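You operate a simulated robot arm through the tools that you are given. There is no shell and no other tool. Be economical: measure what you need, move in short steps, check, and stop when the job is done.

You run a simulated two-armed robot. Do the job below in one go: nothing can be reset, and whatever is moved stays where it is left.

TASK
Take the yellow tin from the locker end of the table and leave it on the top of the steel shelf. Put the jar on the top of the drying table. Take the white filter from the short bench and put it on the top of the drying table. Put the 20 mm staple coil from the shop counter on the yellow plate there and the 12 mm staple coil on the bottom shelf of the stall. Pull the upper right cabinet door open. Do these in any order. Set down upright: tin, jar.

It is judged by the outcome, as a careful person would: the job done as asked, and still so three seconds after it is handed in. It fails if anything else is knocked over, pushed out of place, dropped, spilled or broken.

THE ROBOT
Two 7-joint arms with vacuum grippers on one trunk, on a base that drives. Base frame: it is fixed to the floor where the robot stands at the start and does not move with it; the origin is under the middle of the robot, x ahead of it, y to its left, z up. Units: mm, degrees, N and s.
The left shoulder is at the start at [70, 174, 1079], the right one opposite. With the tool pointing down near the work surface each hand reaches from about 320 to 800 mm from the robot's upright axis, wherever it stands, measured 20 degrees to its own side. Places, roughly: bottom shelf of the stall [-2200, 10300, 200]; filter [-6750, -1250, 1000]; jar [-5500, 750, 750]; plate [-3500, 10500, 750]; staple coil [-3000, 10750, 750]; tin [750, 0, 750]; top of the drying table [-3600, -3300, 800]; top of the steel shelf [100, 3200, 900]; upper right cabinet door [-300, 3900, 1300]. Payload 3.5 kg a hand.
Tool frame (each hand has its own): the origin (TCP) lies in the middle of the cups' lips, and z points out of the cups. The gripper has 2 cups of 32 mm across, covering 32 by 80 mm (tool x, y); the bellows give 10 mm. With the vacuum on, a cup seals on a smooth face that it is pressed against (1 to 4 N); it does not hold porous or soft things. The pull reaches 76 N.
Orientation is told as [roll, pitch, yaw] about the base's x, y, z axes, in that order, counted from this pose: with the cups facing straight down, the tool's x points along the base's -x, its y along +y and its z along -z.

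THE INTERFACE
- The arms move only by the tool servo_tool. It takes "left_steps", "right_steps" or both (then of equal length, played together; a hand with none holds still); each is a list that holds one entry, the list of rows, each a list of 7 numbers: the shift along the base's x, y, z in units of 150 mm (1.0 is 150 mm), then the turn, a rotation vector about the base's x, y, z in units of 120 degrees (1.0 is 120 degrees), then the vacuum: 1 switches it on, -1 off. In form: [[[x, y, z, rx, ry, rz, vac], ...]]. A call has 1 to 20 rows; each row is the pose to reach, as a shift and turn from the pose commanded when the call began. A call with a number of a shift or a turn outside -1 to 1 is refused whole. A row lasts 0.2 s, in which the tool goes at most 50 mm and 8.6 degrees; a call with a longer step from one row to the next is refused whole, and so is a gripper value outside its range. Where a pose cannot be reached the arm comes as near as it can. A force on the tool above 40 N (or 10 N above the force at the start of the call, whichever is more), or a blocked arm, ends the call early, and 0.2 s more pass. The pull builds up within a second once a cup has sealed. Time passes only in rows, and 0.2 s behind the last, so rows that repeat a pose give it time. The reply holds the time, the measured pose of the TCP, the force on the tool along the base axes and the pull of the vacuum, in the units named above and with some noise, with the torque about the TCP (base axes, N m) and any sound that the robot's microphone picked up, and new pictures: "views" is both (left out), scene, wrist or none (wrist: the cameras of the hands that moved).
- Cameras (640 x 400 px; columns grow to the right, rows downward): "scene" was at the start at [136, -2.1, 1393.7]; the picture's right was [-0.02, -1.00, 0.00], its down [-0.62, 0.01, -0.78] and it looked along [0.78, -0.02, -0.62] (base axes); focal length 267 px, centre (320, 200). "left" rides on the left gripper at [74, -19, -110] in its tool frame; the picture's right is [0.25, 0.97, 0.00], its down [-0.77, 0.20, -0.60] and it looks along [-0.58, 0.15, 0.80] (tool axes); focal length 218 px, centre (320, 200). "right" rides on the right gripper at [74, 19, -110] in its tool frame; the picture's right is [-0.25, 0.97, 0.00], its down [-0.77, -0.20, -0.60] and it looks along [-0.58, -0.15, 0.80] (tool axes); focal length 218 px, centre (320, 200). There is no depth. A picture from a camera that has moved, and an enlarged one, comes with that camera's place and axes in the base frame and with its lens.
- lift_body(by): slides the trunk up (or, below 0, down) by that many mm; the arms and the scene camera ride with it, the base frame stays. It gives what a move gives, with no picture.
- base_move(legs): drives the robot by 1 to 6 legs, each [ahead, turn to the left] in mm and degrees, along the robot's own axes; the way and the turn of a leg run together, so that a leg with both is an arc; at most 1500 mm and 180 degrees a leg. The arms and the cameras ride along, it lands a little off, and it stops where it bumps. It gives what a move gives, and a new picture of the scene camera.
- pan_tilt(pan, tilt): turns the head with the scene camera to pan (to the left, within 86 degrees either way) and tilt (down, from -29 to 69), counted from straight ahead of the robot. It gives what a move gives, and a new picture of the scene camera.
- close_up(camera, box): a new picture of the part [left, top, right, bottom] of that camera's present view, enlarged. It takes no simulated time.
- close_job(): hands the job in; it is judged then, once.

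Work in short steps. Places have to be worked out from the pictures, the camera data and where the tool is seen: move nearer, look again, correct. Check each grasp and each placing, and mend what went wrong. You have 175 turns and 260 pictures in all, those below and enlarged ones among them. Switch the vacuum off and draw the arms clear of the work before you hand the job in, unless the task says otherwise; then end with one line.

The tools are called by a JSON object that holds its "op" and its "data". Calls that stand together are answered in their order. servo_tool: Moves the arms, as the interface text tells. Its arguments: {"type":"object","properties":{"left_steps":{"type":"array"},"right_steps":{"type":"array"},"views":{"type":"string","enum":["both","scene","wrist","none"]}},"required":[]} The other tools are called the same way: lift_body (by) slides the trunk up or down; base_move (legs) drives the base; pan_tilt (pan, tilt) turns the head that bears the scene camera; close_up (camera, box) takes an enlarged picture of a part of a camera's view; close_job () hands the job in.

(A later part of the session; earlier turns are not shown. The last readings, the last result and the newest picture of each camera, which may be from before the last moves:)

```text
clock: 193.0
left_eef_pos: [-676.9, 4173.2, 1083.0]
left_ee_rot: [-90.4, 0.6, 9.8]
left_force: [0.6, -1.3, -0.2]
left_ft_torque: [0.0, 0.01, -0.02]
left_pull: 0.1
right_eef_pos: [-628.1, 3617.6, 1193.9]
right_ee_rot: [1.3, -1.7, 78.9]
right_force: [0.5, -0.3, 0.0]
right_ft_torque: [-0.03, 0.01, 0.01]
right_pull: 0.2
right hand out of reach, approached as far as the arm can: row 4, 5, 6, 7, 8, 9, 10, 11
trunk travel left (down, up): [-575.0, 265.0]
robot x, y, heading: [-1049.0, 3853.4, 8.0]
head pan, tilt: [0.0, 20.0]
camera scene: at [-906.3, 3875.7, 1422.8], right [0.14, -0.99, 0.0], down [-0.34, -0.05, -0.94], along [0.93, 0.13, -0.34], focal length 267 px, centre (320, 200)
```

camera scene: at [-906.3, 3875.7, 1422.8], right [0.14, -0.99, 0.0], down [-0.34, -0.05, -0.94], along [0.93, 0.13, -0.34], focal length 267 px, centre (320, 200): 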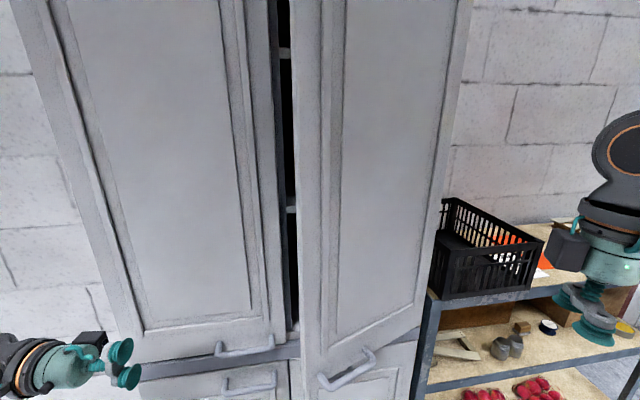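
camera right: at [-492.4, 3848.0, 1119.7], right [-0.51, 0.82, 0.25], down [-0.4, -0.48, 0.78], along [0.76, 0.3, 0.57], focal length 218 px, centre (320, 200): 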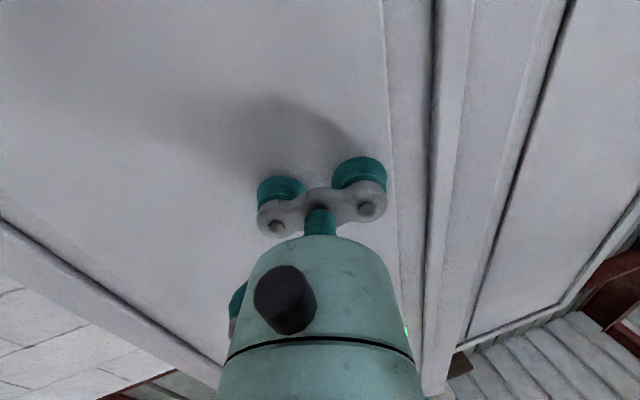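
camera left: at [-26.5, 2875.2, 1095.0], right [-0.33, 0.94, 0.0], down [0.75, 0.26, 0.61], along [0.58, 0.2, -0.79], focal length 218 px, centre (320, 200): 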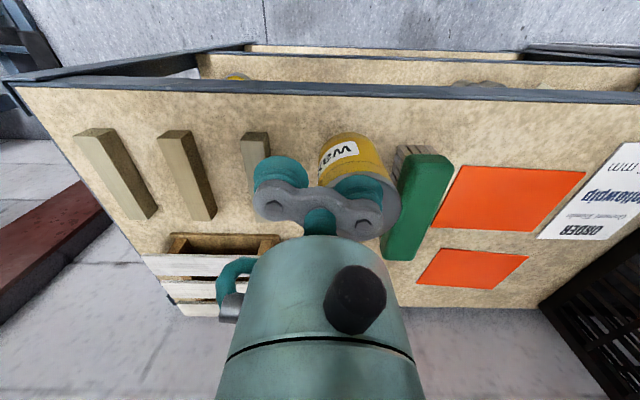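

The left hand now points to the right like a finger. The door edge is near [-496, 3976], so I'll come around in front of the left door and slip in behind that edge.

{"op": "servo_tool", "data": {"left_steps": [[[0.25, -0.15, 0, 0, 0, 0.04, -1], [0.5, -0.3, 0, 0, 0, 0.083, -1], [0.75, -0.45, 0, 0, 0, 0.083, -1], [1, -0.55, 0, 0, 0, 0.083, -1], [1, -0.55, 0, 0, 0, 0.083, -1]]], "views": "scene"}}

{"op": "servo_tool", "data": {"left_steps": [[[0.2, -0.1, 0, 0, 0, 0, -1], [0.4, -0.25, 0, 0, 0, 0, -1], [0.48, -0.45, 0, 0, 0, 0, -1], [0.54, -0.65, 0, 0, 0, 0, -1], [0.57, -0.78, 0, 0, 0, 0, -1], [0.57, -0.78, 0, 0, 0, 0, -1]]], "views": "both"}}

```text
clock: 194.2
left_eef_pos: [-529.0, 4090.7, 1083.3]
left_ee_rot: [-90.6, 0.4, 19.8]
left_force: [0.4, 0.4, -0.1]
left_ft_torque: [0.04, 0.03, 0.0]
left_pull: 0.0
right_eef_pos: [-631.1, 3619.4, 1196.1]
right_ee_rot: [0.9, -1.9, 79.1]
right_force: [-0.3, -0.4, 0.2]
right_ft_torque: [0.03, 0.03, 0.01]
right_pull: 0.1
trunk travel left (down, up): [-575.0, 265.0]
robot x, y, heading: [-1051.5, 3855.8, 8.0]
head pan, tilt: [0.0, 20.0]
camera scene: at [-908.2, 3875.9, 1423.0], right [0.14, -0.99, 0.0], down [-0.34, -0.05, -0.94], along [0.93, 0.13, -0.34], focal length 267 px, centre (320, 200)
```

scene: 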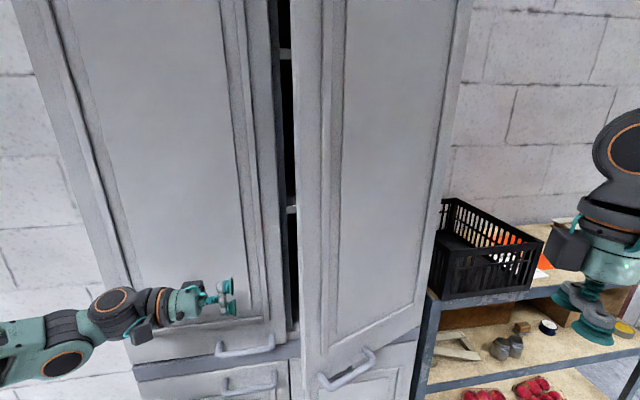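

```text
clock: 195.6
left_eef_pos: [-443.0, 3972.0, 1081.1]
left_ee_rot: [-90.4, 0.4, 19.8]
left_force: [0.3, 0.3, -0.7]
left_ft_torque: [-0.02, -0.02, 0.01]
left_pull: 0.1
right_eef_pos: [-629.9, 3619.4, 1197.2]
right_ee_rot: [0.9, -2.0, 79.5]
right_force: [0.2, -0.5, -0.1]
right_ft_torque: [0.0, 0.01, 0.01]
right_pull: 0.1
trunk travel left (down, up): [-575.0, 265.0]
robot x, y, heading: [-1048.1, 3854.3, 7.9]
head pan, tilt: [0.0, 20.0]
camera scene: at [-906.8, 3875.3, 1422.8], right [0.14, -0.99, 0.0], down [-0.34, -0.05, -0.94], along [0.93, 0.13, -0.34], focal length 267 px, centre (320, 200)
camera left: at [-548.5, 4051.4, 1100.2], right [-0.24, -0.09, -0.97], down [0.52, 0.83, -0.21], along [0.82, -0.55, -0.15], focal length 218 px, centre (320, 200)
```

scene: 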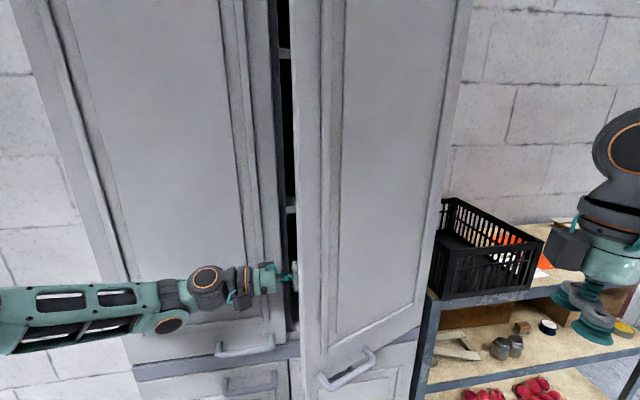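
left: 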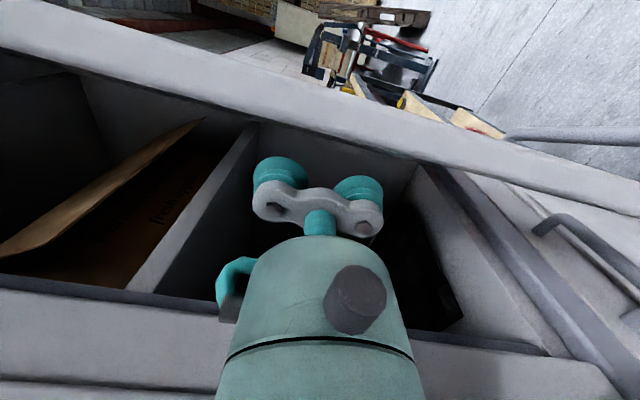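

The hand is well behind the door edge. I'll push outward along the opening arc.

{"op": "servo_tool", "data": {"left_steps": [[[-0.086, -0.057, 0, 0, 0, 0, -1], [-0.172, -0.114, 0, 0, 0, 0, -1], [-0.25, -0.178, 0, 0, 0, 0, -1], [-0.333, -0.243, 0, 0, 0, 0, -1], [-0.41, -0.315, 0, 0, 0, 0, -1], [-0.483, -0.387, 0, 0, 0, 0, -1], [-0.552, -0.465, 0, 0, 0, 0, -1], [-0.619, -0.543, 0, 0, 0, 0, -1], [-0.682, -0.626, 0, 0, 0, 0, -1], [-0.741, -0.71, 0, 0, 0, 0, -1], [-0.796, -0.8, 0, 0, 0, 0, -1], [-0.848, -0.887, 0, 0, 0, 0, -1], [-0.848, -0.887, 0, 0, 0, 0, -1]]], "views": "scene"}}

```text
clock: 198.4
left_eef_pos: [-570.8, 3841.8, 1083.2]
left_ee_rot: [-90.4, 0.4, 19.8]
left_force: [0.1, 0.0, 0.3]
left_ft_torque: [-0.01, 0.03, 0.0]
left_pull: 0.1
right_eef_pos: [-629.5, 3618.2, 1194.8]
right_ee_rot: [0.9, -1.9, 79.2]
right_force: [0.5, 0.4, 1.0]
right_ft_torque: [0.0, -0.01, -0.02]
right_pull: 0.1
trunk travel left (down, up): [-575.0, 265.0]
robot x, y, heading: [-1047.0, 3857.2, 8.1]
head pan, tilt: [0.0, 20.0]
camera scene: at [-906.6, 3875.4, 1422.8], right [0.14, -0.99, 0.0], down [-0.34, -0.05, -0.94], along [0.93, 0.13, -0.34], focal length 267 px, centre (320, 200)
```

scene: 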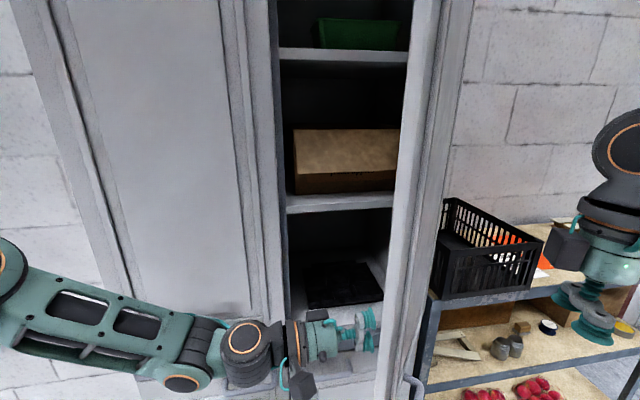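

The door is already around 60° open and moving freely. One more small push, then I'll withdraw the left hand.

{"op": "servo_tool", "data": {"left_steps": [[[-0.06, -0.12, 0, 0, 0, 0, -1], [-0.1, -0.25, 0, 0, 0, 0, -1], [-0.13, -0.38, 0, 0, 0, 0, -1], [-0.13, -0.38, 0, 0, 0, 0, -1], [-0.13, -0.2, 0, 0, 0, 0, -1], [-0.2, 0.1, 0, 0, 0, 0, -1], [-0.3, 0.4, 0, 0, 0, 0, -1], [-0.4, 0.7, 0, 0, 0, 0, -1], [-0.4, 1, 0, 0, 0, 0, -1], [-0.4, 1, 0, 0, 0, 0, -1]]], "views": "scene"}}

```text
clock: 200.6
left_eef_pos: [-627.4, 3989.2, 1083.3]
left_ee_rot: [-90.3, 0.5, 19.8]
left_force: [0.4, -0.2, -0.5]
left_ft_torque: [-0.01, 0.01, -0.03]
left_pull: 0.1
right_eef_pos: [-629.4, 3619.5, 1195.5]
right_ee_rot: [1.0, -2.0, 79.3]
right_force: [0.2, 0.0, -0.1]
right_ft_torque: [0.0, -0.02, 0.0]
right_pull: 0.1
trunk travel left (down, up): [-575.0, 265.0]
robot x, y, heading: [-1050.9, 3854.1, 7.9]
head pan, tilt: [0.0, 20.0]
camera scene: at [-906.0, 3873.7, 1422.8], right [0.14, -0.99, 0.0], down [-0.34, -0.05, -0.94], along [0.93, 0.13, -0.34], focal length 267 px, centre (320, 200)
```

scene: 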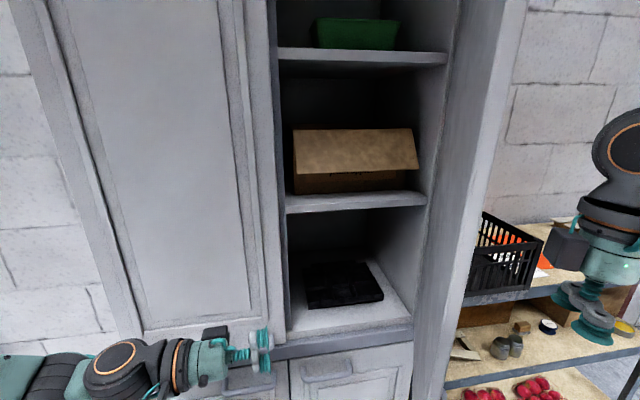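

The door is open about 85°. I'll back the base straight away from it and then fold both hands into travel pose.

{"op": "base_move", "data": {"legs": [[-220, 0]]}}

{"op": "servo_tool", "data": {"left_steps": [[[0, 0.05, 0, 0.064, 0.023, 0, -1], [0, 0.1, 0, 0.128, 0.047, 0, -1], [0, 0.2, 0, 0.192, 0.07, 0, -1], [0, 0.3, 0, 0.256, 0.093, 0, -1], [0, 0.4, 0, 0.32, 0.117, 0, -1], [0, 0.4, 0, 0.384, 0.14, 0, -1], [0, 0.4, 0, 0.448, 0.163, 0, -1], [0, 0.4, 0, 0.512, 0.187, 0, -1], [0, 0.4, 0, 0.576, 0.21, 0, -1], [0, 0.4, 0, 0.64, 0.233, 0, -1], [0, 0.4, 0, 0.705, 0.257, 0, -1]]], "right_steps": [[[0, 0, 0, 0, 0, -0.055, -1], [0, 0, -0.05, 0, 0, -0.11, -1], [0, 0.1, -0.1, 0, 0, -0.165, -1], [0, 0.2, -0.2, 0, 0, -0.22, -1], [0, 0.3, -0.3, 0, 0, -0.275, -1], [0, 0.4, -0.3, 0, 0, -0.33, -1], [0, 0.5, -0.3, 0, 0, -0.385, -1], [0, 0.5, -0.3, 0, 0, -0.44, -1], [0, 0.5, -0.3, 0, 0, -0.495, -1], [0, 0.5, -0.3, 0, 0, -0.55, -1], [0, 0.5, -0.3, 0, 0, -0.59, -1]]], "views": "none"}}

{"op": "pan_tilt", "data": {"pan": 80, "tilt": 25}}

```text
clock: 202.3
left_eef_pos: [-838.2, 3959.1, 1084.4]
left_ee_rot: [-90.3, 0.4, 19.6]
left_force: [-0.3, 0.1, 0.3]
left_ft_torque: [0.02, -0.03, 0.0]
left_pull: 0.1
right_eef_pos: [-842.3, 3589.3, 1196.5]
right_ee_rot: [0.9, -1.8, 79.2]
right_force: [-0.6, -0.2, -0.2]
right_ft_torque: [0.02, -0.02, -0.02]
right_pull: 0.1
trunk travel left (down, up): [-575.0, 265.0]
robot x, y, heading: [-1260.8, 3826.6, 8.1]
head pan, tilt: [0.0, 20.0]
camera scene: at [-1118.0, 3845.2, 1422.9], right [0.14, -0.99, 0.0], down [-0.34, -0.05, -0.94], along [0.93, 0.13, -0.34], focal length 267 px, centre (320, 200)
```

scene: 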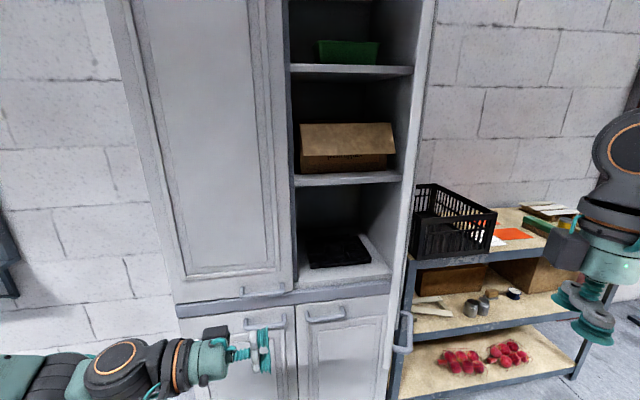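

```text
clock: 204.7
left_eef_pos: [-838.7, 4017.4, 1084.0]
left_ee_rot: [0.0, 0.3, 20.5]
left_force: [-0.6, -0.2, 0.1]
left_ft_torque: [0.03, 0.0, -0.02]
left_pull: 0.0
right_eef_pos: [-803.2, 3643.9, 1160.7]
right_ee_rot: [3.6, -1.6, 7.7]
right_force: [0.1, -0.6, 0.2]
right_ft_torque: [0.01, -0.02, 0.03]
right_pull: 0.1
right hand out of reach, approached as far as the arm can: row 4, 5, 6, 7, 8, 9, 10, 11
trunk travel left (down, up): [-575.0, 265.0]
robot x, y, heading: [-1260.1, 3828.6, 8.4]
head pan, tilt: [0.0, 20.0]
```

```text
clock: 206.2
left_eef_pos: [-837.8, 4019.6, 1083.7]
left_ee_rot: [-0.2, 0.3, 20.5]
left_force: [-0.6, 0.4, 0.4]
left_ft_torque: [0.02, -0.03, 0.05]
left_pull: 0.0
right_eef_pos: [-802.2, 3647.1, 1162.6]
right_ee_rot: [3.5, -1.8, 7.9]
right_force: [-0.1, 0.1, -0.4]
right_ft_torque: [-0.02, -0.04, -0.01]
right_pull: 0.1
trunk travel left (down, up): [-575.0, 265.0]
robot x, y, heading: [-1261.6, 3826.8, 7.9]
head pan, tilt: [80.0, 25.0]
camera scene: at [-1206.5, 3924.3, 1414.8], right [1.0, -0.04, 0.0], down [-0.02, -0.42, -0.91], along [0.03, 0.91, -0.42], focal length 267 px, centre (320, 200)
```

scene: 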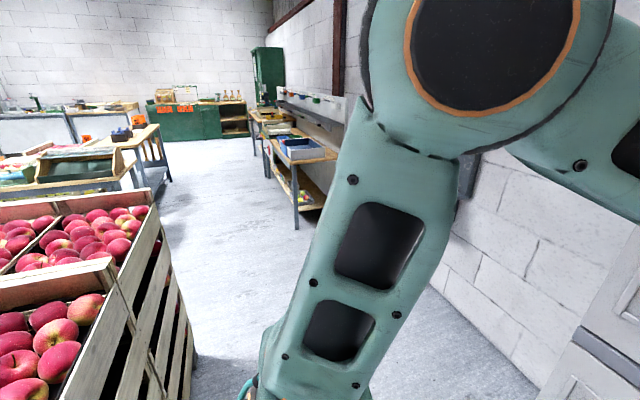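

The cabinet door stands open. I'll turn up the aisle and drive towards the shop counter at the far end.

{"op": "pan_tilt", "data": {"pan": 0, "tilt": 20}}

{"op": "base_move", "data": {"legs": [[0, 96], [1500, 0], [1500, 0], [1400, 0]]}}

```text
clock: 207.7
left_eef_pos: [-839.8, 4018.9, 1082.9]
left_ee_rot: [-0.2, 0.2, 20.5]
left_force: [0.8, 0.2, 0.2]
left_ft_torque: [0.0, 0.03, 0.01]
left_pull: 0.0
right_eef_pos: [-802.2, 3647.9, 1161.4]
right_ee_rot: [3.4, -1.7, 8.0]
right_force: [0.4, 1.0, -0.5]
right_ft_torque: [0.0, 0.02, -0.04]
right_pull: 0.2
trunk travel left (down, up): [-575.0, 265.0]
robot x, y, heading: [-1253.2, 3826.9, 7.9]
head pan, tilt: [0.0, 20.0]
camera scene: at [-1117.7, 3845.4, 1422.8], right [0.14, -0.99, 0.0], down [-0.34, -0.05, -0.94], along [0.93, 0.13, -0.34], focal length 267 px, centre (320, 200)
```

scene: 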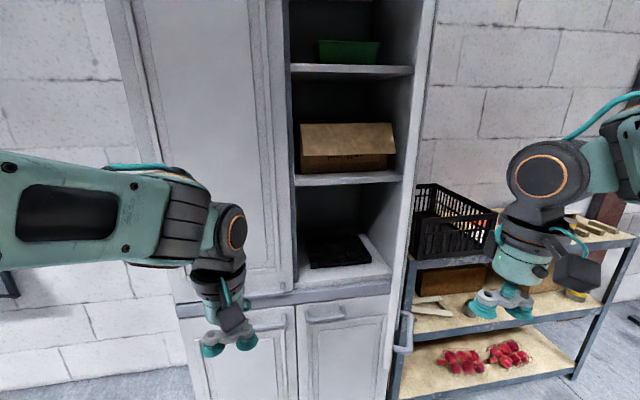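

```text
clock: 213.5
left_eef_pos: [-1528.3, 4288.9, 1081.5]
left_ee_rot: [-0.2, 0.5, 118.6]
left_force: [-0.1, 0.3, -0.5]
left_ft_torque: [-0.04, -0.04, 0.01]
left_pull: 0.1
right_eef_pos: [-1162.4, 4378.3, 1160.9]
right_ee_rot: [3.7, -1.6, 105.9]
right_force: [0.8, -0.3, -0.4]
right_ft_torque: [-0.01, 0.01, 0.0]
right_pull: 0.0
trunk travel left (down, up): [-575.0, 265.0]
robot x, y, heading: [-1274.7, 3899.9, 106.1]
head pan, tilt: [0.0, 20.0]
stopped in leg 2: the robot was blocked; the commanded pose is now the measured one
camera scene: at [-1314.8, 4038.5, 1422.5], right [0.96, 0.28, 0.0], down [0.1, -0.33, -0.94], along [-0.26, 0.9, -0.34], focal length 267 px, centre (320, 200)
```

scene: 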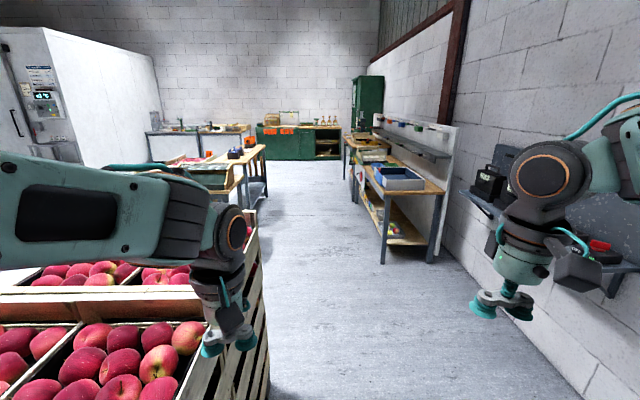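

Blocked by the pallet corner of the next apple crates on the left. I'll back up a little and look at both possible ways past it.

{"op": "base_move", "data": {"legs": [[-100, 0]]}}

{"op": "pan_tilt", "data": {"pan": 75, "tilt": 40}}

{"op": "pan_tilt", "data": {"pan": -50, "tilt": 35}}

```text
clock: 214.7
left_eef_pos: [-1499.7, 4189.1, 1082.6]
left_ee_rot: [-0.3, 0.5, 118.7]
left_force: [-0.2, -0.3, 0.4]
left_ft_torque: [0.01, 0.0, -0.01]
left_pull: 0.1
right_eef_pos: [-1135.5, 4280.9, 1161.3]
right_ee_rot: [3.9, -1.7, 106.1]
right_force: [0.1, -0.1, -0.2]
right_ft_torque: [0.03, -0.01, 0.02]
right_pull: 0.0
trunk travel left (down, up): [-575.0, 265.0]
robot x, y, heading: [-1247.7, 3798.0, 106.3]
head pan, tilt: [0.0, 20.0]
camera scene: at [-1285.9, 3939.4, 1422.8], right [0.96, 0.28, 0.0], down [0.1, -0.33, -0.94], along [-0.26, 0.9, -0.34], focal length 267 px, centre (320, 200)
```

scene: 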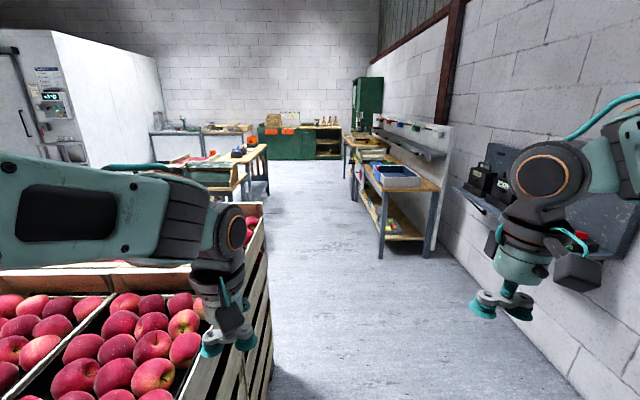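

```text
clock: 216.1
left_eef_pos: [-1498.8, 4189.7, 1082.1]
left_ee_rot: [-0.4, 0.4, 118.9]
left_force: [-0.5, -0.1, -0.6]
left_ft_torque: [-0.03, 0.0, 0.0]
left_pull: 0.1
right_eef_pos: [-1134.6, 4280.3, 1161.5]
right_ee_rot: [3.8, -1.7, 106.1]
right_force: [-1.0, -0.6, -0.7]
right_ft_torque: [0.0, -0.01, -0.01]
right_pull: 0.1
trunk travel left (down, up): [-575.0, 265.0]
robot x, y, heading: [-1247.2, 3803.5, 106.4]
head pan, tilt: [75.0, 40.0]
camera scene: at [-1344.9, 3848.3, 1391.4], right [-0.02, 1.0, 0.0], down [0.64, 0.01, -0.77], along [-0.77, -0.02, -0.64], focal length 267 px, centre (320, 200)
```

scene: 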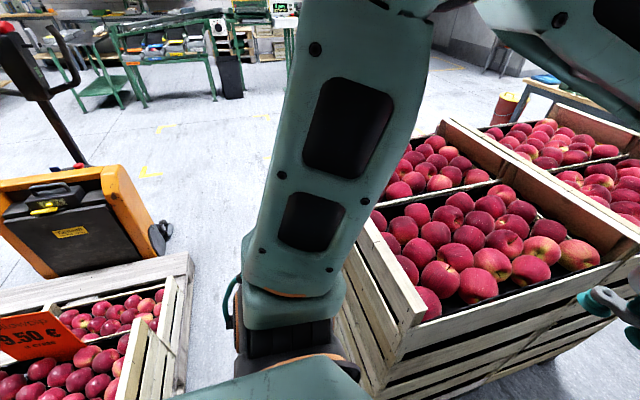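

```text
clock: 218.2
left_eef_pos: [-1498.5, 4189.5, 1082.1]
left_ee_rot: [-0.2, 0.5, 118.9]
left_force: [0.1, 0.8, -0.3]
left_ft_torque: [0.0, 0.03, -0.01]
left_pull: 0.0
right_eef_pos: [-1136.6, 4280.2, 1161.4]
right_ee_rot: [3.7, -1.7, 106.1]
right_force: [0.5, -0.8, -0.5]
right_ft_torque: [0.01, -0.03, -0.02]
right_pull: 0.1
trunk travel left (down, up): [-575.0, 265.0]
robot x, y, heading: [-1241.1, 3804.5, 106.6]
head pan, tilt: [-50.0, 35.0]
camera scene: at [-1211.1, 3923.5, 1399.0], right [0.83, -0.55, 0.0], down [-0.32, -0.48, -0.82], along [0.45, 0.68, -0.57], focal length 267 px, centre (320, 200)
```

scene: 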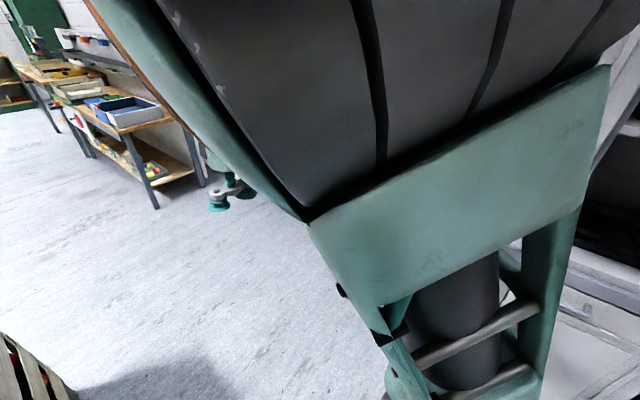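

The left gap is too narrow, but between the crate side and the cabinet there's about a metre. I'll swing right around the crate corner and then go up the aisle at heading 113.

{"op": "pan_tilt", "data": {"pan": 0, "tilt": 25}}

{"op": "base_move", "data": {"legs": [[0, -66], [330, 0], [0, 73], [1500, 0], [1500, 0]]}}

```text
clock: 219.3
left_eef_pos: [-1499.6, 4190.5, 1083.4]
left_ee_rot: [-0.3, 0.3, 118.8]
left_force: [-0.2, 0.3, -0.2]
left_ft_torque: [-0.02, 0.01, 0.0]
left_pull: 0.1
right_eef_pos: [-1134.9, 4280.5, 1161.3]
right_ee_rot: [3.8, -1.8, 106.1]
right_force: [-0.8, 0.1, 0.9]
right_ft_torque: [-0.01, -0.01, -0.02]
right_pull: 0.1
trunk travel left (down, up): [-575.0, 265.0]
robot x, y, heading: [-1244.0, 3803.3, 106.3]
head pan, tilt: [0.0, 25.0]
camera scene: at [-1285.7, 3938.6, 1414.7], right [0.96, 0.28, 0.0], down [0.12, -0.41, -0.91], along [-0.25, 0.87, -0.42], focal length 267 px, centre (320, 200)
```

scene: 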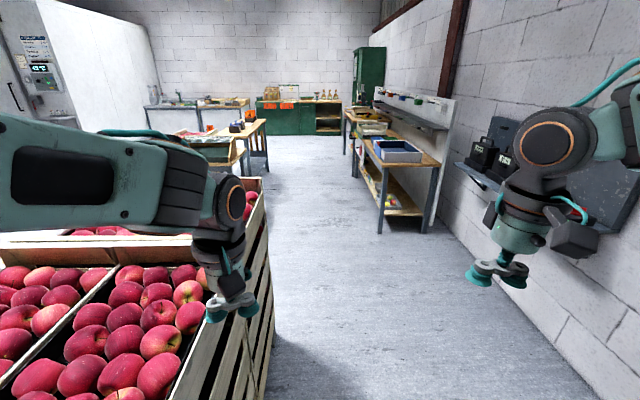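

```text
clock: 241.4
left_eef_pos: [-2420.8, 7100.9, 1083.4]
left_ee_rot: [-0.3, 0.4, 124.9]
left_force: [0.2, 0.1, -0.1]
left_ft_torque: [0.02, -0.01, 0.02]
left_pull: 0.0
right_eef_pos: [-2067.9, 7227.5, 1161.0]
right_ee_rot: [3.9, -1.8, 112.1]
right_force: [0.1, -0.1, 0.0]
right_ft_torque: [0.0, 0.01, -0.01]
right_pull: 0.1
trunk travel left (down, up): [-575.0, 265.0]
robot x, y, heading: [-2127.9, 6743.7, 112.5]
head pan, tilt: [0.0, 25.0]
camera scene: at [-2181.5, 6872.3, 1414.7], right [0.92, 0.38, 0.0], down [0.16, -0.39, -0.91], along [-0.35, 0.84, -0.42], focal length 267 px, centre (320, 200)
```

scene: 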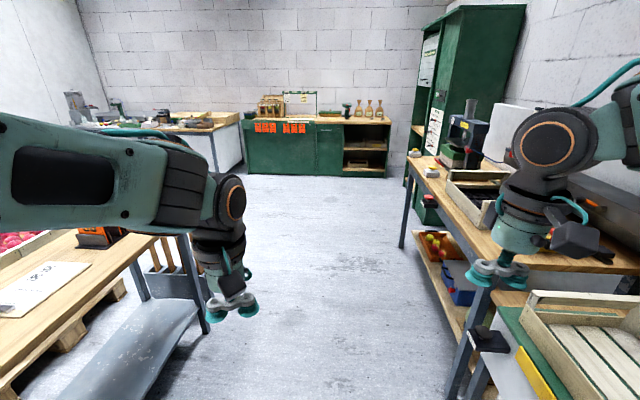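

The way on is clear: the green shop counter is ahead and the tall green stall is at its right. Driving closer.

{"op": "base_move", "data": {"legs": [[1500, 0], [1000, 0]]}}

{"op": "close_up", "data": {"camera": "scene", "box": [120, 60, 600, 360]}}

```text
clock: 253.5
left_eef_pos: [-3335.8, 9412.3, 1083.1]
left_ee_rot: [-0.2, 0.5, 123.2]
left_force: [-1.1, 0.2, 0.4]
left_ft_torque: [0.01, 0.02, 0.01]
left_pull: 0.1
right_eef_pos: [-2979.2, 9530.6, 1161.6]
right_ee_rot: [3.7, -1.7, 110.5]
right_force: [0.4, 0.3, 1.0]
right_ft_torque: [-0.03, 0.0, -0.02]
right_pull: 0.1
trunk travel left (down, up): [-575.0, 265.0]
robot x, y, heading: [-3049.6, 9044.5, 110.9]
head pan, tilt: [0.0, 25.0]
camera scene: at [-3102.5, 9178.6, 1414.7], right [0.93, 0.35, 0.0], down [0.15, -0.4, -0.91], along [-0.32, 0.85, -0.42], focal length 267 px, centre (320, 200)
```

scene: 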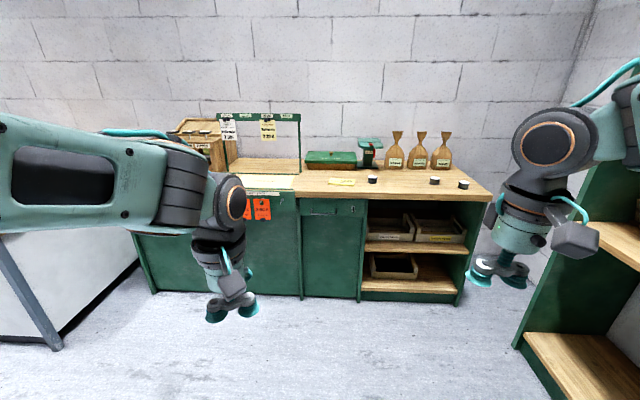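

```text
1.33 times, centred on (360, 210) of scene
camera zoom: at [-3102.5, 9178.6, 1414.7], right [0.93, 0.35, 0.0], down [0.15, -0.4, -0.91], along [-0.32, 0.85, -0.42], focal length 356 px, centre (267, 187)
```

zoom: 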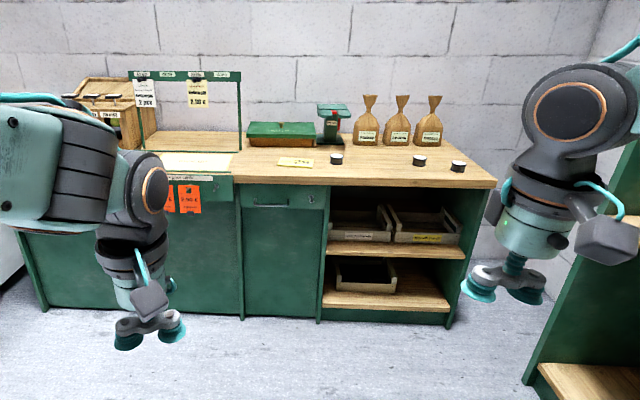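

I see three black coils and a yellow plate on the counter, so I'll zoom in to read their labels.

{"op": "close_up", "data": {"camera": "scene", "box": [320, 150, 480, 200]}}

```text
4.00 times, centred on (400, 175) of scene
camera zoom: at [-3102.5, 9178.6, 1414.7], right [0.93, 0.35, 0.0], down [0.15, -0.4, -0.91], along [-0.32, 0.85, -0.42], focal length 1070 px, centre (0, 300)
```

zoom: 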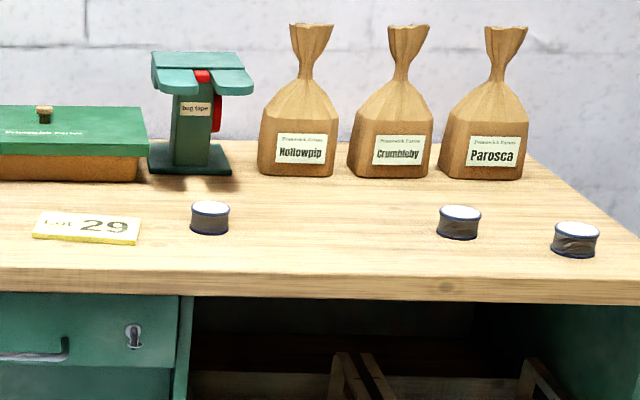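

The labels aren't readable from here. I'll drive up to the counter, stopping about 650 mm in front of the coils.

{"op": "base_move", "data": {"legs": [[0, -24], [1220, 0], [0, 20]]}}

{"op": "pan_tilt", "data": {"pan": 0, "tilt": 40}}

```text
clock: 261.9
left_eef_pos: [-3264.7, 10623.1, 1083.6]
left_ee_rot: [-0.3, 0.5, 120.2]
left_force: [-0.8, -0.6, 0.1]
left_ft_torque: [0.01, 0.01, -0.01]
left_pull: 0.0
right_eef_pos: [-2902.2, 10723.3, 1162.7]
right_ee_rot: [3.8, -1.7, 107.6]
right_force: [0.4, -0.5, -0.5]
right_ft_torque: [-0.02, 0.01, -0.01]
right_pull: 0.0
trunk travel left (down, up): [-575.0, 265.0]
robot x, y, heading: [-3001.6, 10241.1, 107.7]
head pan, tilt: [0.0, 25.0]
camera scene: at [-3043.8, 10377.6, 1414.7], right [0.95, 0.31, 0.0], down [0.13, -0.4, -0.91], along [-0.28, 0.86, -0.42], focal length 267 px, centre (320, 200)
```

scene: 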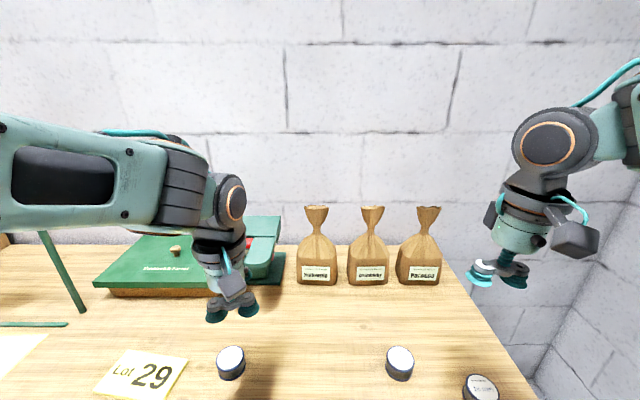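

```text
clock: 262.7
left_eef_pos: [-3264.8, 10623.2, 1082.5]
left_ee_rot: [-0.3, 0.3, 120.3]
left_force: [0.1, 0.8, 0.2]
left_ft_torque: [-0.01, -0.02, -0.02]
left_pull: 0.1
right_eef_pos: [-2902.8, 10723.1, 1162.2]
right_ee_rot: [3.9, -1.7, 107.6]
right_force: [-0.3, 0.8, 0.2]
right_ft_torque: [-0.01, 0.01, 0.02]
right_pull: 0.0
trunk travel left (down, up): [-575.0, 265.0]
robot x, y, heading: [-2996.7, 10242.7, 108.0]
head pan, tilt: [0.0, 40.0]
camera scene: at [-3041.7, 10370.8, 1391.5], right [0.95, 0.31, 0.0], down [0.2, -0.61, -0.77], along [-0.24, 0.73, -0.64], focal length 267 px, centre (320, 200)
```

scene: 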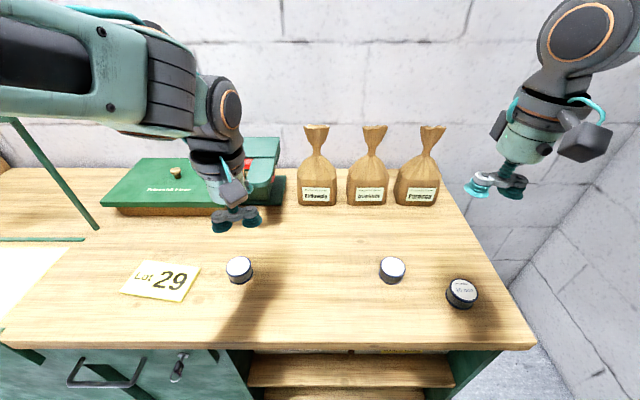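

{"op": "close_up", "data": {"camera": "scene", "box": [220, 250, 284, 290]}}

{"op": "close_up", "data": {"camera": "scene", "box": [370, 250, 498, 330]}}

```text
10.00 times, centred on (252, 270) of scene
camera zoom: at [-3041.7, 10370.8, 1391.5], right [0.95, 0.31, 0.0], down [0.2, -0.61, -0.77], along [-0.24, 0.73, -0.64], focal length 2674 px, centre (1000, -500)
```

zoom: 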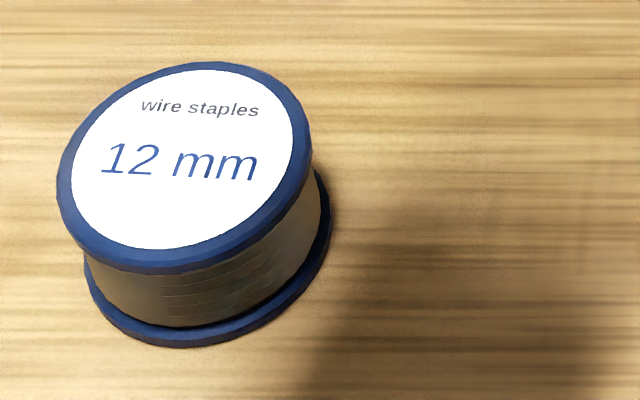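

```text
5.00 times, centred on (434, 290) of scene
camera zoom: at [-3041.7, 10370.8, 1391.5], right [0.95, 0.31, 0.0], down [0.2, -0.61, -0.77], along [-0.24, 0.73, -0.64], focal length 1337 px, centre (-250, -250)
```

zoom: 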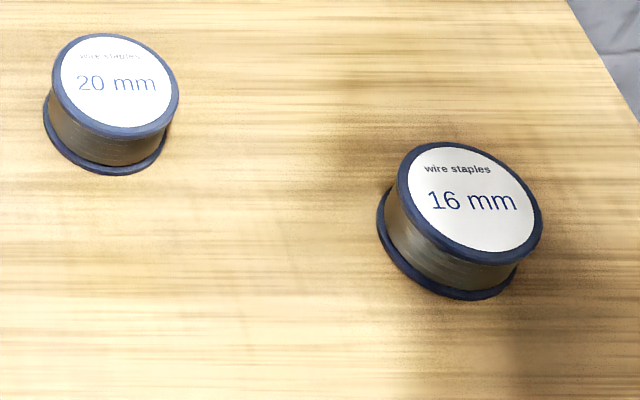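

The left coil is the 12 mm, the middle is the 20 mm and the right is a 16 mm that must stay. The 20 mm coil is near [-2995, 10843] and I'll bring the left hand over it, moving the right hand aside.

{"op": "servo_tool", "data": {"left_steps": [[[0.15, 0.15, 0, 0, 0, 0, -1], [0.35, 0.3, 0, 0, 0, 0, -1], [0.55, 0.45, 0, 0, 0, 0, -1], [0.75, 0.6, 0, 0, 0, 0, -1], [0.9, 0.7, -0.1, 0, 0, 0, -1], [0.9, 0.75, -0.25, 0, 0, 0, -1], [0.9, 0.75, -0.25, 0, 0, 0, -1]]], "right_steps": [[[0.2, 0.05, 0, 0, 0, 0, -1], [0.4, 0.1, 0, 0, 0, 0, -1], [0.6, 0.15, 0, 0, 0, 0, -1], [0.8, 0.2, 0, 0, 0, 0, -1], [0.8, 0.2, 0, 0, 0, 0, -1], [0.8, 0.2, 0, 0, 0, 0, -1], [0.8, 0.2, 0, 0, 0, 0, -1]]], "views": "none"}}

{"op": "servo_tool", "data": {"left_steps": [[[0.2, 0.15, -0.15, 0, 0, 0, -1], [0.4, 0.3, -0.3, 0, 0, 0, -1], [0.6, 0.45, -0.45, 0, 0, 0, -1], [0.75, 0.64, -0.6, 0, 0, 0, -1], [0.76, 0.64, -0.8, 0, 0, 0, -1], [0.76, 0.64, -0.9, 0, 0, 0, -1], [0.76, 0.64, -0.9, 0, 0, 0, -1]]], "views": "both"}}

```text
clock: 264.3
left_eef_pos: [-3126.0, 10736.8, 1045.7]
left_ee_rot: [-0.3, 0.5, 120.3]
left_force: [0.1, 0.1, 0.3]
left_ft_torque: [-0.01, -0.01, -0.03]
left_pull: 0.2
right_eef_pos: [-2782.8, 10752.9, 1162.3]
right_ee_rot: [3.9, -1.7, 107.5]
right_force: [0.4, 0.0, 0.3]
right_ft_torque: [0.03, 0.01, 0.03]
right_pull: 0.1
trunk travel left (down, up): [-575.0, 265.0]
robot x, y, heading: [-3001.8, 10242.1, 107.9]
head pan, tilt: [0.0, 40.0]
```

```text
clock: 265.9
left_eef_pos: [-3042.2, 10794.6, 917.1]
left_ee_rot: [-0.2, 0.5, 120.6]
left_force: [0.4, -0.4, 0.6]
left_ft_torque: [-0.04, -0.05, 0.03]
left_pull: 0.0
left hand out of reach, approached as far as the arm can: row 3, 4, 5, 6, 7
right_eef_pos: [-2783.4, 10752.4, 1163.7]
right_ee_rot: [3.8, -1.6, 107.7]
right_force: [-0.2, -0.2, 0.1]
right_ft_torque: [0.03, -0.02, 0.0]
right_pull: 0.2
trunk travel left (down, up): [-575.0, 265.0]
robot x, y, heading: [-2998.8, 10242.7, 107.6]
head pan, tilt: [0.0, 40.0]
camera scene: at [-3042.5, 10369.3, 1391.6], right [0.95, 0.31, 0.0], down [0.2, -0.61, -0.77], along [-0.23, 0.73, -0.64], focal length 267 px, centre (320, 200)
camera left: at [-2989.5, 10741.9, 1027.8], right [-0.7, -0.71, 0.0], down [-0.57, 0.56, 0.6], along [-0.42, 0.42, -0.8], focal length 218 px, centre (320, 200)
```

scene: 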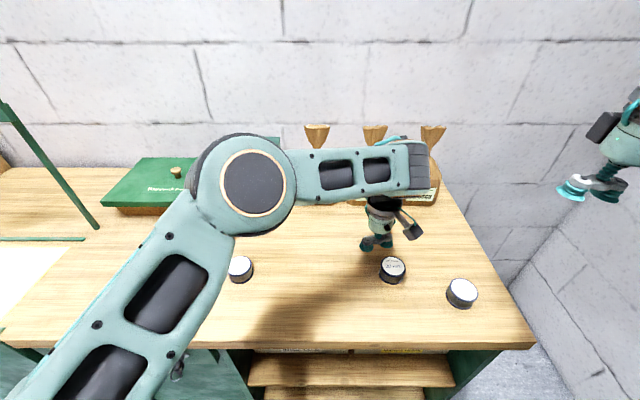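
left: 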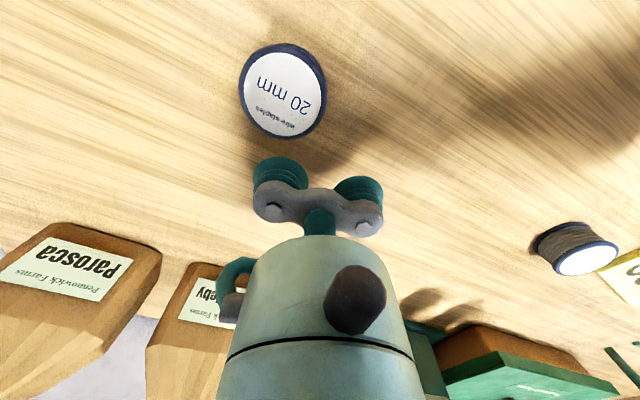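

The parallax shows the counter is higher than I thought: the coil top is near z = 882 and the coil at about [-2997, 10779]. The last command was clipped by reach, so I'll make a small test shift to see the reference.

{"op": "servo_tool", "data": {"left_steps": [[[0, -0.1, 0, 0, 0, 0, -1], [0, -0.2, 0, 0, 0, 0, -1], [0, -0.2, 0, 0, 0, 0, -1]]], "views": "wrist"}}

```text
clock: 266.7
left_eef_pos: [-3038.5, 10767.2, 915.4]
left_ee_rot: [-0.3, 0.5, 120.3]
left_force: [0.2, 0.0, 0.3]
left_ft_torque: [0.0, -0.02, -0.01]
left_pull: 0.1
right_eef_pos: [-2781.5, 10753.8, 1162.3]
right_ee_rot: [4.0, -1.7, 107.6]
right_force: [0.5, 0.6, 0.3]
right_ft_torque: [0.01, 0.0, -0.02]
right_pull: 0.2
trunk travel left (down, up): [-575.0, 265.0]
robot x, y, heading: [-2999.4, 10241.6, 108.1]
head pan, tilt: [0.0, 40.0]
camera left: at [-2984.9, 10713.8, 1027.0], right [-0.71, -0.71, 0.0], down [-0.57, 0.57, 0.6], along [-0.42, 0.43, -0.8], focal length 218 px, centre (320, 200)
```

left: 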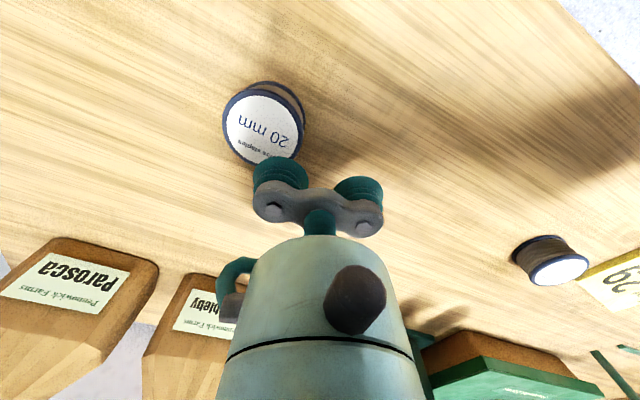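

The reference is the reached pose. The coil is at about [-2992, 10777] and the cup needs +25 mm in x.

{"op": "servo_tool", "data": {"left_steps": [[[0.08, -0.01, 0, 0, 0, 0, -1], [0.165, -0.01, 0, 0, 0, 0, -1], [0.165, -0.01, -0.05, 0, 0, 0, -1], [0.165, -0.01, -0.08, 0, 0, 0, -1], [0.165, -0.01, -0.08, 0, 0, 0, -1]]], "views": "wrist"}}

{"op": "close_up", "data": {"camera": "left", "box": [200, 110, 400, 235]}}

```text
clock: 267.9
left_eef_pos: [-3019.6, 10768.9, 904.7]
left_ee_rot: [-0.7, 0.4, 120.8]
left_force: [-0.1, 0.4, -0.3]
left_ft_torque: [0.0, -0.03, 0.03]
left_pull: 0.0
right_eef_pos: [-2781.8, 10754.0, 1162.4]
right_ee_rot: [3.8, -1.6, 107.6]
right_force: [-0.5, -0.2, -0.6]
right_ft_torque: [-0.01, -0.02, 0.01]
right_pull: 0.1
trunk travel left (down, up): [-575.0, 265.0]
robot x, y, heading: [-3000.1, 10245.9, 107.9]
head pan, tilt: [0.0, 40.0]
camera left: at [-2966.1, 10716.7, 1015.4], right [-0.7, -0.71, -0.01], down [-0.58, 0.56, 0.6], along [-0.42, 0.42, -0.8], focal length 218 px, centre (320, 200)
```

left: 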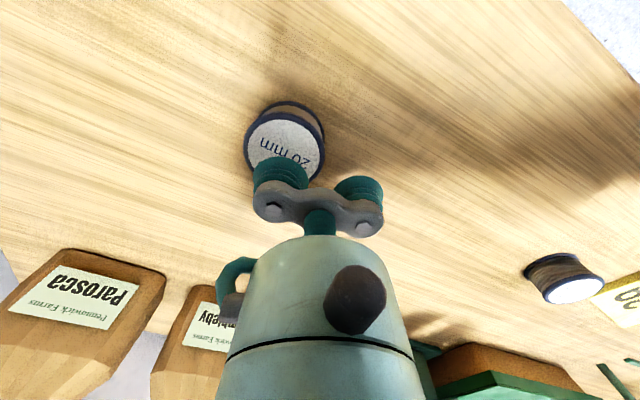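

```text
3.20 times, centred on (300, 172) of left
camera zoom: at [-2966.1, 10716.7, 1015.4], right [-0.7, -0.71, -0.01], down [-0.58, 0.56, 0.6], along [-0.42, 0.42, -0.8], focal length 698 px, centre (384, 288)
```

zoom: 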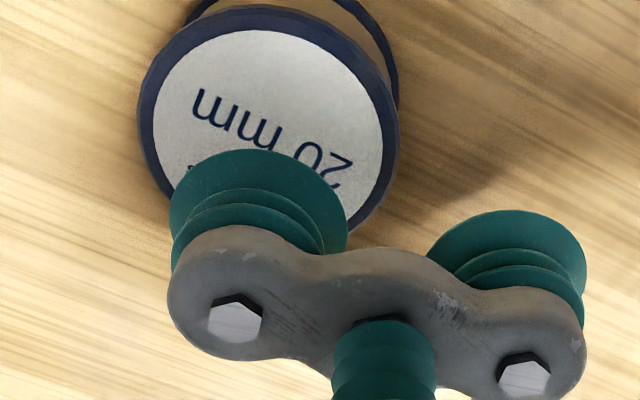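

The cup will land near the middle of the label. I'll descend slowly with the vacuum on.

{"op": "servo_tool", "data": {"left_steps": [[[0, -0.02, -0.04, 0, 0, 0, 1], [0, -0.02, -0.07, 0, 0, 0, 1], [0, -0.02, -0.09, 0, 0, 0, 1], [0, -0.02, -0.11, 0, 0, 0, 1], [0, -0.02, -0.13, 0, 0, 0, 1], [0, -0.02, -0.15, 0, 0, 0, 1], [0, -0.02, -0.17, 0, 0, 0, 1], [0, -0.02, -0.19, 0, 0, 0, 1], [0, -0.02, -0.19, 0, 0, 0, 1]]], "views": "wrist"}}

```text
clock: 269.9
left_eef_pos: [-3017.0, 10763.9, 875.3]
left_ee_rot: [-0.3, 0.4, 120.6]
left_force: [1.3, 0.2, 0.9]
left_ft_torque: [0.6, -0.77, -0.01]
left_pull: 37.5
right_eef_pos: [-2781.3, 10752.9, 1161.2]
right_ee_rot: [3.8, -1.6, 107.6]
right_force: [-0.2, 0.0, -0.3]
right_ft_torque: [0.02, 0.04, 0.01]
right_pull: 0.0
trunk travel left (down, up): [-575.0, 265.0]
robot x, y, heading: [-2998.1, 10246.3, 107.9]
head pan, tilt: [0.0, 40.0]
camera left: at [-2962.3, 10710.2, 985.7], right [-0.7, -0.71, 0.0], down [-0.57, 0.56, 0.6], along [-0.42, 0.42, -0.8], focal length 218 px, centre (320, 200)
```

left: 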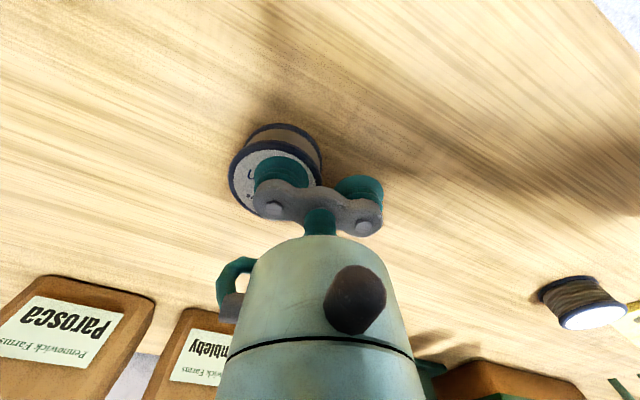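

Sealed (37 N). Lifting and carrying it left towards the yellow plate.

{"op": "servo_tool", "data": {"left_steps": [[[0, 0, 0.1, 0, 0, 0, 1], [0, 0, 0.3, 0, 0, 0, 1], [0, 0, 0.55, 0, 0, 0, 1], [-0.25, -0.09, 0.6, 0, 0, 0, 1], [-0.5, -0.18, 0.6, 0, 0, 0, 1], [-0.75, -0.27, 0.6, 0, 0, 0, 1], [-1, -0.36, 0.6, 0, 0, 0, 1], [-1, -0.36, 0.6, 0, 0, 0, 1]]], "views": "none"}}

{"op": "servo_tool", "data": {"left_steps": [[[-0.25, -0.09, 0, 0, 0, 0, 1], [-0.5, -0.18, 0, 0, 0, 0, 1], [-0.75, -0.27, 0, 0, 0, 0, 1], [-1, -0.36, 0, 0, 0, 0, 1], [-1, -0.36, 0, 0, 0, 0, 1]]], "views": "none"}}

{"op": "servo_tool", "data": {"left_steps": [[[-0.25, -0.09, 0, 0, 0, 0, 1], [-0.5, -0.18, 0, 0, 0, 0, 1], [-0.75, -0.27, 0, 0, 0, 0, 1], [-1, -0.36, 0, 0, 0, 0, 1], [-1, -0.36, 0, 0, 0, 0, 1]]], "views": "both"}}

```text
clock: 271.7
left_eef_pos: [-3161.1, 10714.5, 962.5]
left_ee_rot: [-0.2, 0.4, 120.3]
left_force: [0.8, 0.3, -3.3]
left_ft_torque: [0.42, -0.73, 0.0]
left_pull: 37.9
right_eef_pos: [-2781.6, 10753.6, 1161.8]
right_ee_rot: [3.9, -1.7, 107.5]
right_force: [0.2, 0.7, 0.3]
right_ft_torque: [-0.02, 0.0, 0.04]
right_pull: 0.0
trunk travel left (down, up): [-575.0, 265.0]
robot x, y, heading: [-2993.9, 10243.6, 108.1]
head pan, tilt: [0.0, 40.0]
```

```text
clock: 272.9
left_eef_pos: [-3313.0, 10654.4, 963.3]
left_ee_rot: [-0.2, 0.4, 120.4]
left_force: [0.0, -0.4, -2.8]
left_ft_torque: [0.38, -0.69, -0.03]
left_pull: 37.6
right_eef_pos: [-2780.8, 10755.0, 1161.2]
right_ee_rot: [3.9, -1.5, 107.5]
right_force: [0.9, -1.2, 0.1]
right_ft_torque: [0.0, 0.01, 0.03]
right_pull: 0.1
trunk travel left (down, up): [-575.0, 265.0]
robot x, y, heading: [-2998.4, 10243.0, 107.9]
head pan, tilt: [0.0, 40.0]
```

```text
clock: 274.1
left_eef_pos: [-3461.9, 10598.1, 964.1]
left_ee_rot: [-0.2, 0.3, 120.3]
left_force: [0.8, 0.1, -3.3]
left_ft_torque: [0.38, -0.71, 0.0]
left_pull: 37.2
right_eef_pos: [-2781.2, 10755.1, 1162.1]
right_ee_rot: [3.8, -1.6, 107.6]
right_force: [0.8, 1.3, -0.5]
right_ft_torque: [0.01, 0.01, -0.03]
right_pull: 0.1
trunk travel left (down, up): [-575.0, 265.0]
robot x, y, heading: [-3001.6, 10242.2, 107.8]
head pan, tilt: [0.0, 40.0]
camera scene: at [-3040.8, 10371.7, 1391.3], right [0.95, 0.31, 0.0], down [0.2, -0.61, -0.77], along [-0.24, 0.73, -0.64], focal length 267 px, centre (320, 200)
camera left: at [-3408.7, 10544.9, 1074.5], right [-0.71, -0.71, 0.0], down [-0.57, 0.57, 0.6], along [-0.42, 0.42, -0.8], focal length 218 px, centre (320, 200)
```

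scene: 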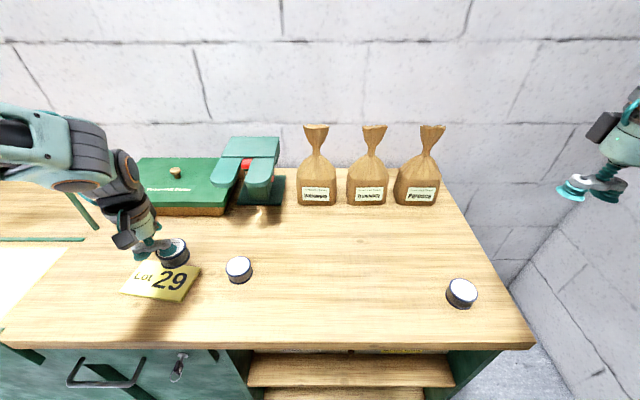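
left: 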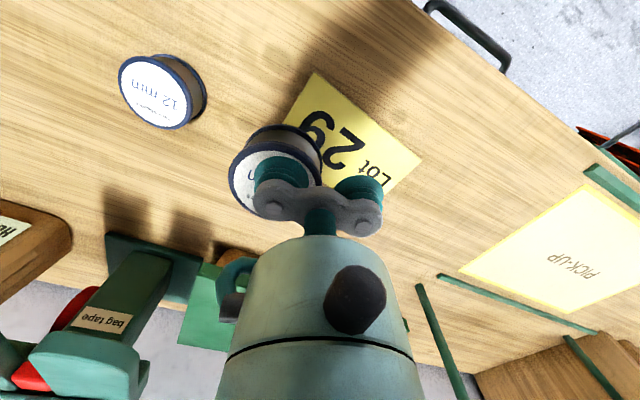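

The coil hangs beside the yellow "Lot 29" plate, centred at about [-3497, 10588]. I'll move over it and descend to just above.

{"op": "servo_tool", "data": {"left_steps": [[[-0.19, -0.07, 0, 0, 0, 0, 1], [-0.37, -0.15, -0.1, 0, 0, 0, 1], [-0.37, -0.15, -0.25, 0, 0, 0, 1], [-0.37, -0.15, -0.38, 0, 0, 0, 1], [-0.37, -0.15, -0.47, 0, 0, 0, 1], [-0.37, -0.15, -0.47, 0, 0, 0, 1]]], "views": "wrist"}}

{"op": "close_up", "data": {"camera": "scene", "box": [90, 210, 250, 310]}}

```text
clock: 275.5
left_eef_pos: [-3520.8, 10577.5, 894.5]
left_ee_rot: [-0.4, 0.4, 120.3]
left_force: [0.2, -0.5, -2.7]
left_ft_torque: [0.38, -0.71, 0.03]
left_pull: 37.6
right_eef_pos: [-2781.4, 10754.0, 1162.8]
right_ee_rot: [3.8, -1.7, 107.5]
right_force: [-0.2, -0.1, -0.8]
right_ft_torque: [-0.03, 0.0, -0.04]
right_pull: 0.0
trunk travel left (down, up): [-575.0, 265.0]
robot x, y, heading: [-3001.0, 10242.1, 107.8]
head pan, tilt: [0.0, 40.0]
camera left: at [-3467.2, 10523.9, 1004.0], right [-0.71, -0.71, 0.0], down [-0.57, 0.57, 0.6], along [-0.42, 0.43, -0.8], focal length 218 px, centre (320, 200)
```

left: 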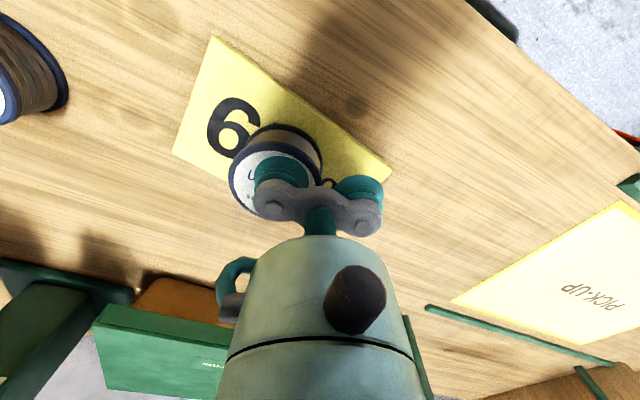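

```text
4.00 times, centred on (170, 260) of scene
camera zoom: at [-3041.6, 10370.8, 1391.4], right [0.95, 0.31, 0.0], down [0.2, -0.61, -0.77], along [-0.23, 0.73, -0.64], focal length 1070 px, centre (920, -40)
```

zoom: 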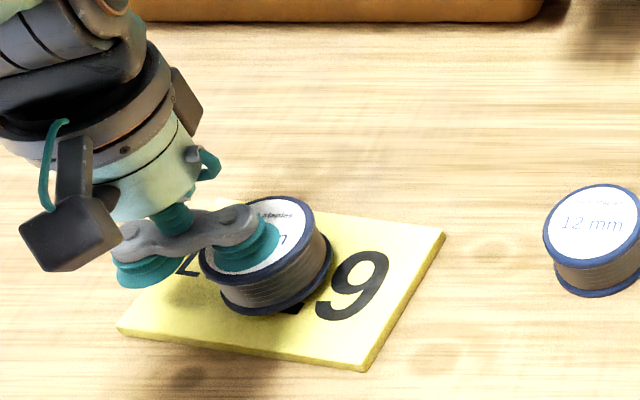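

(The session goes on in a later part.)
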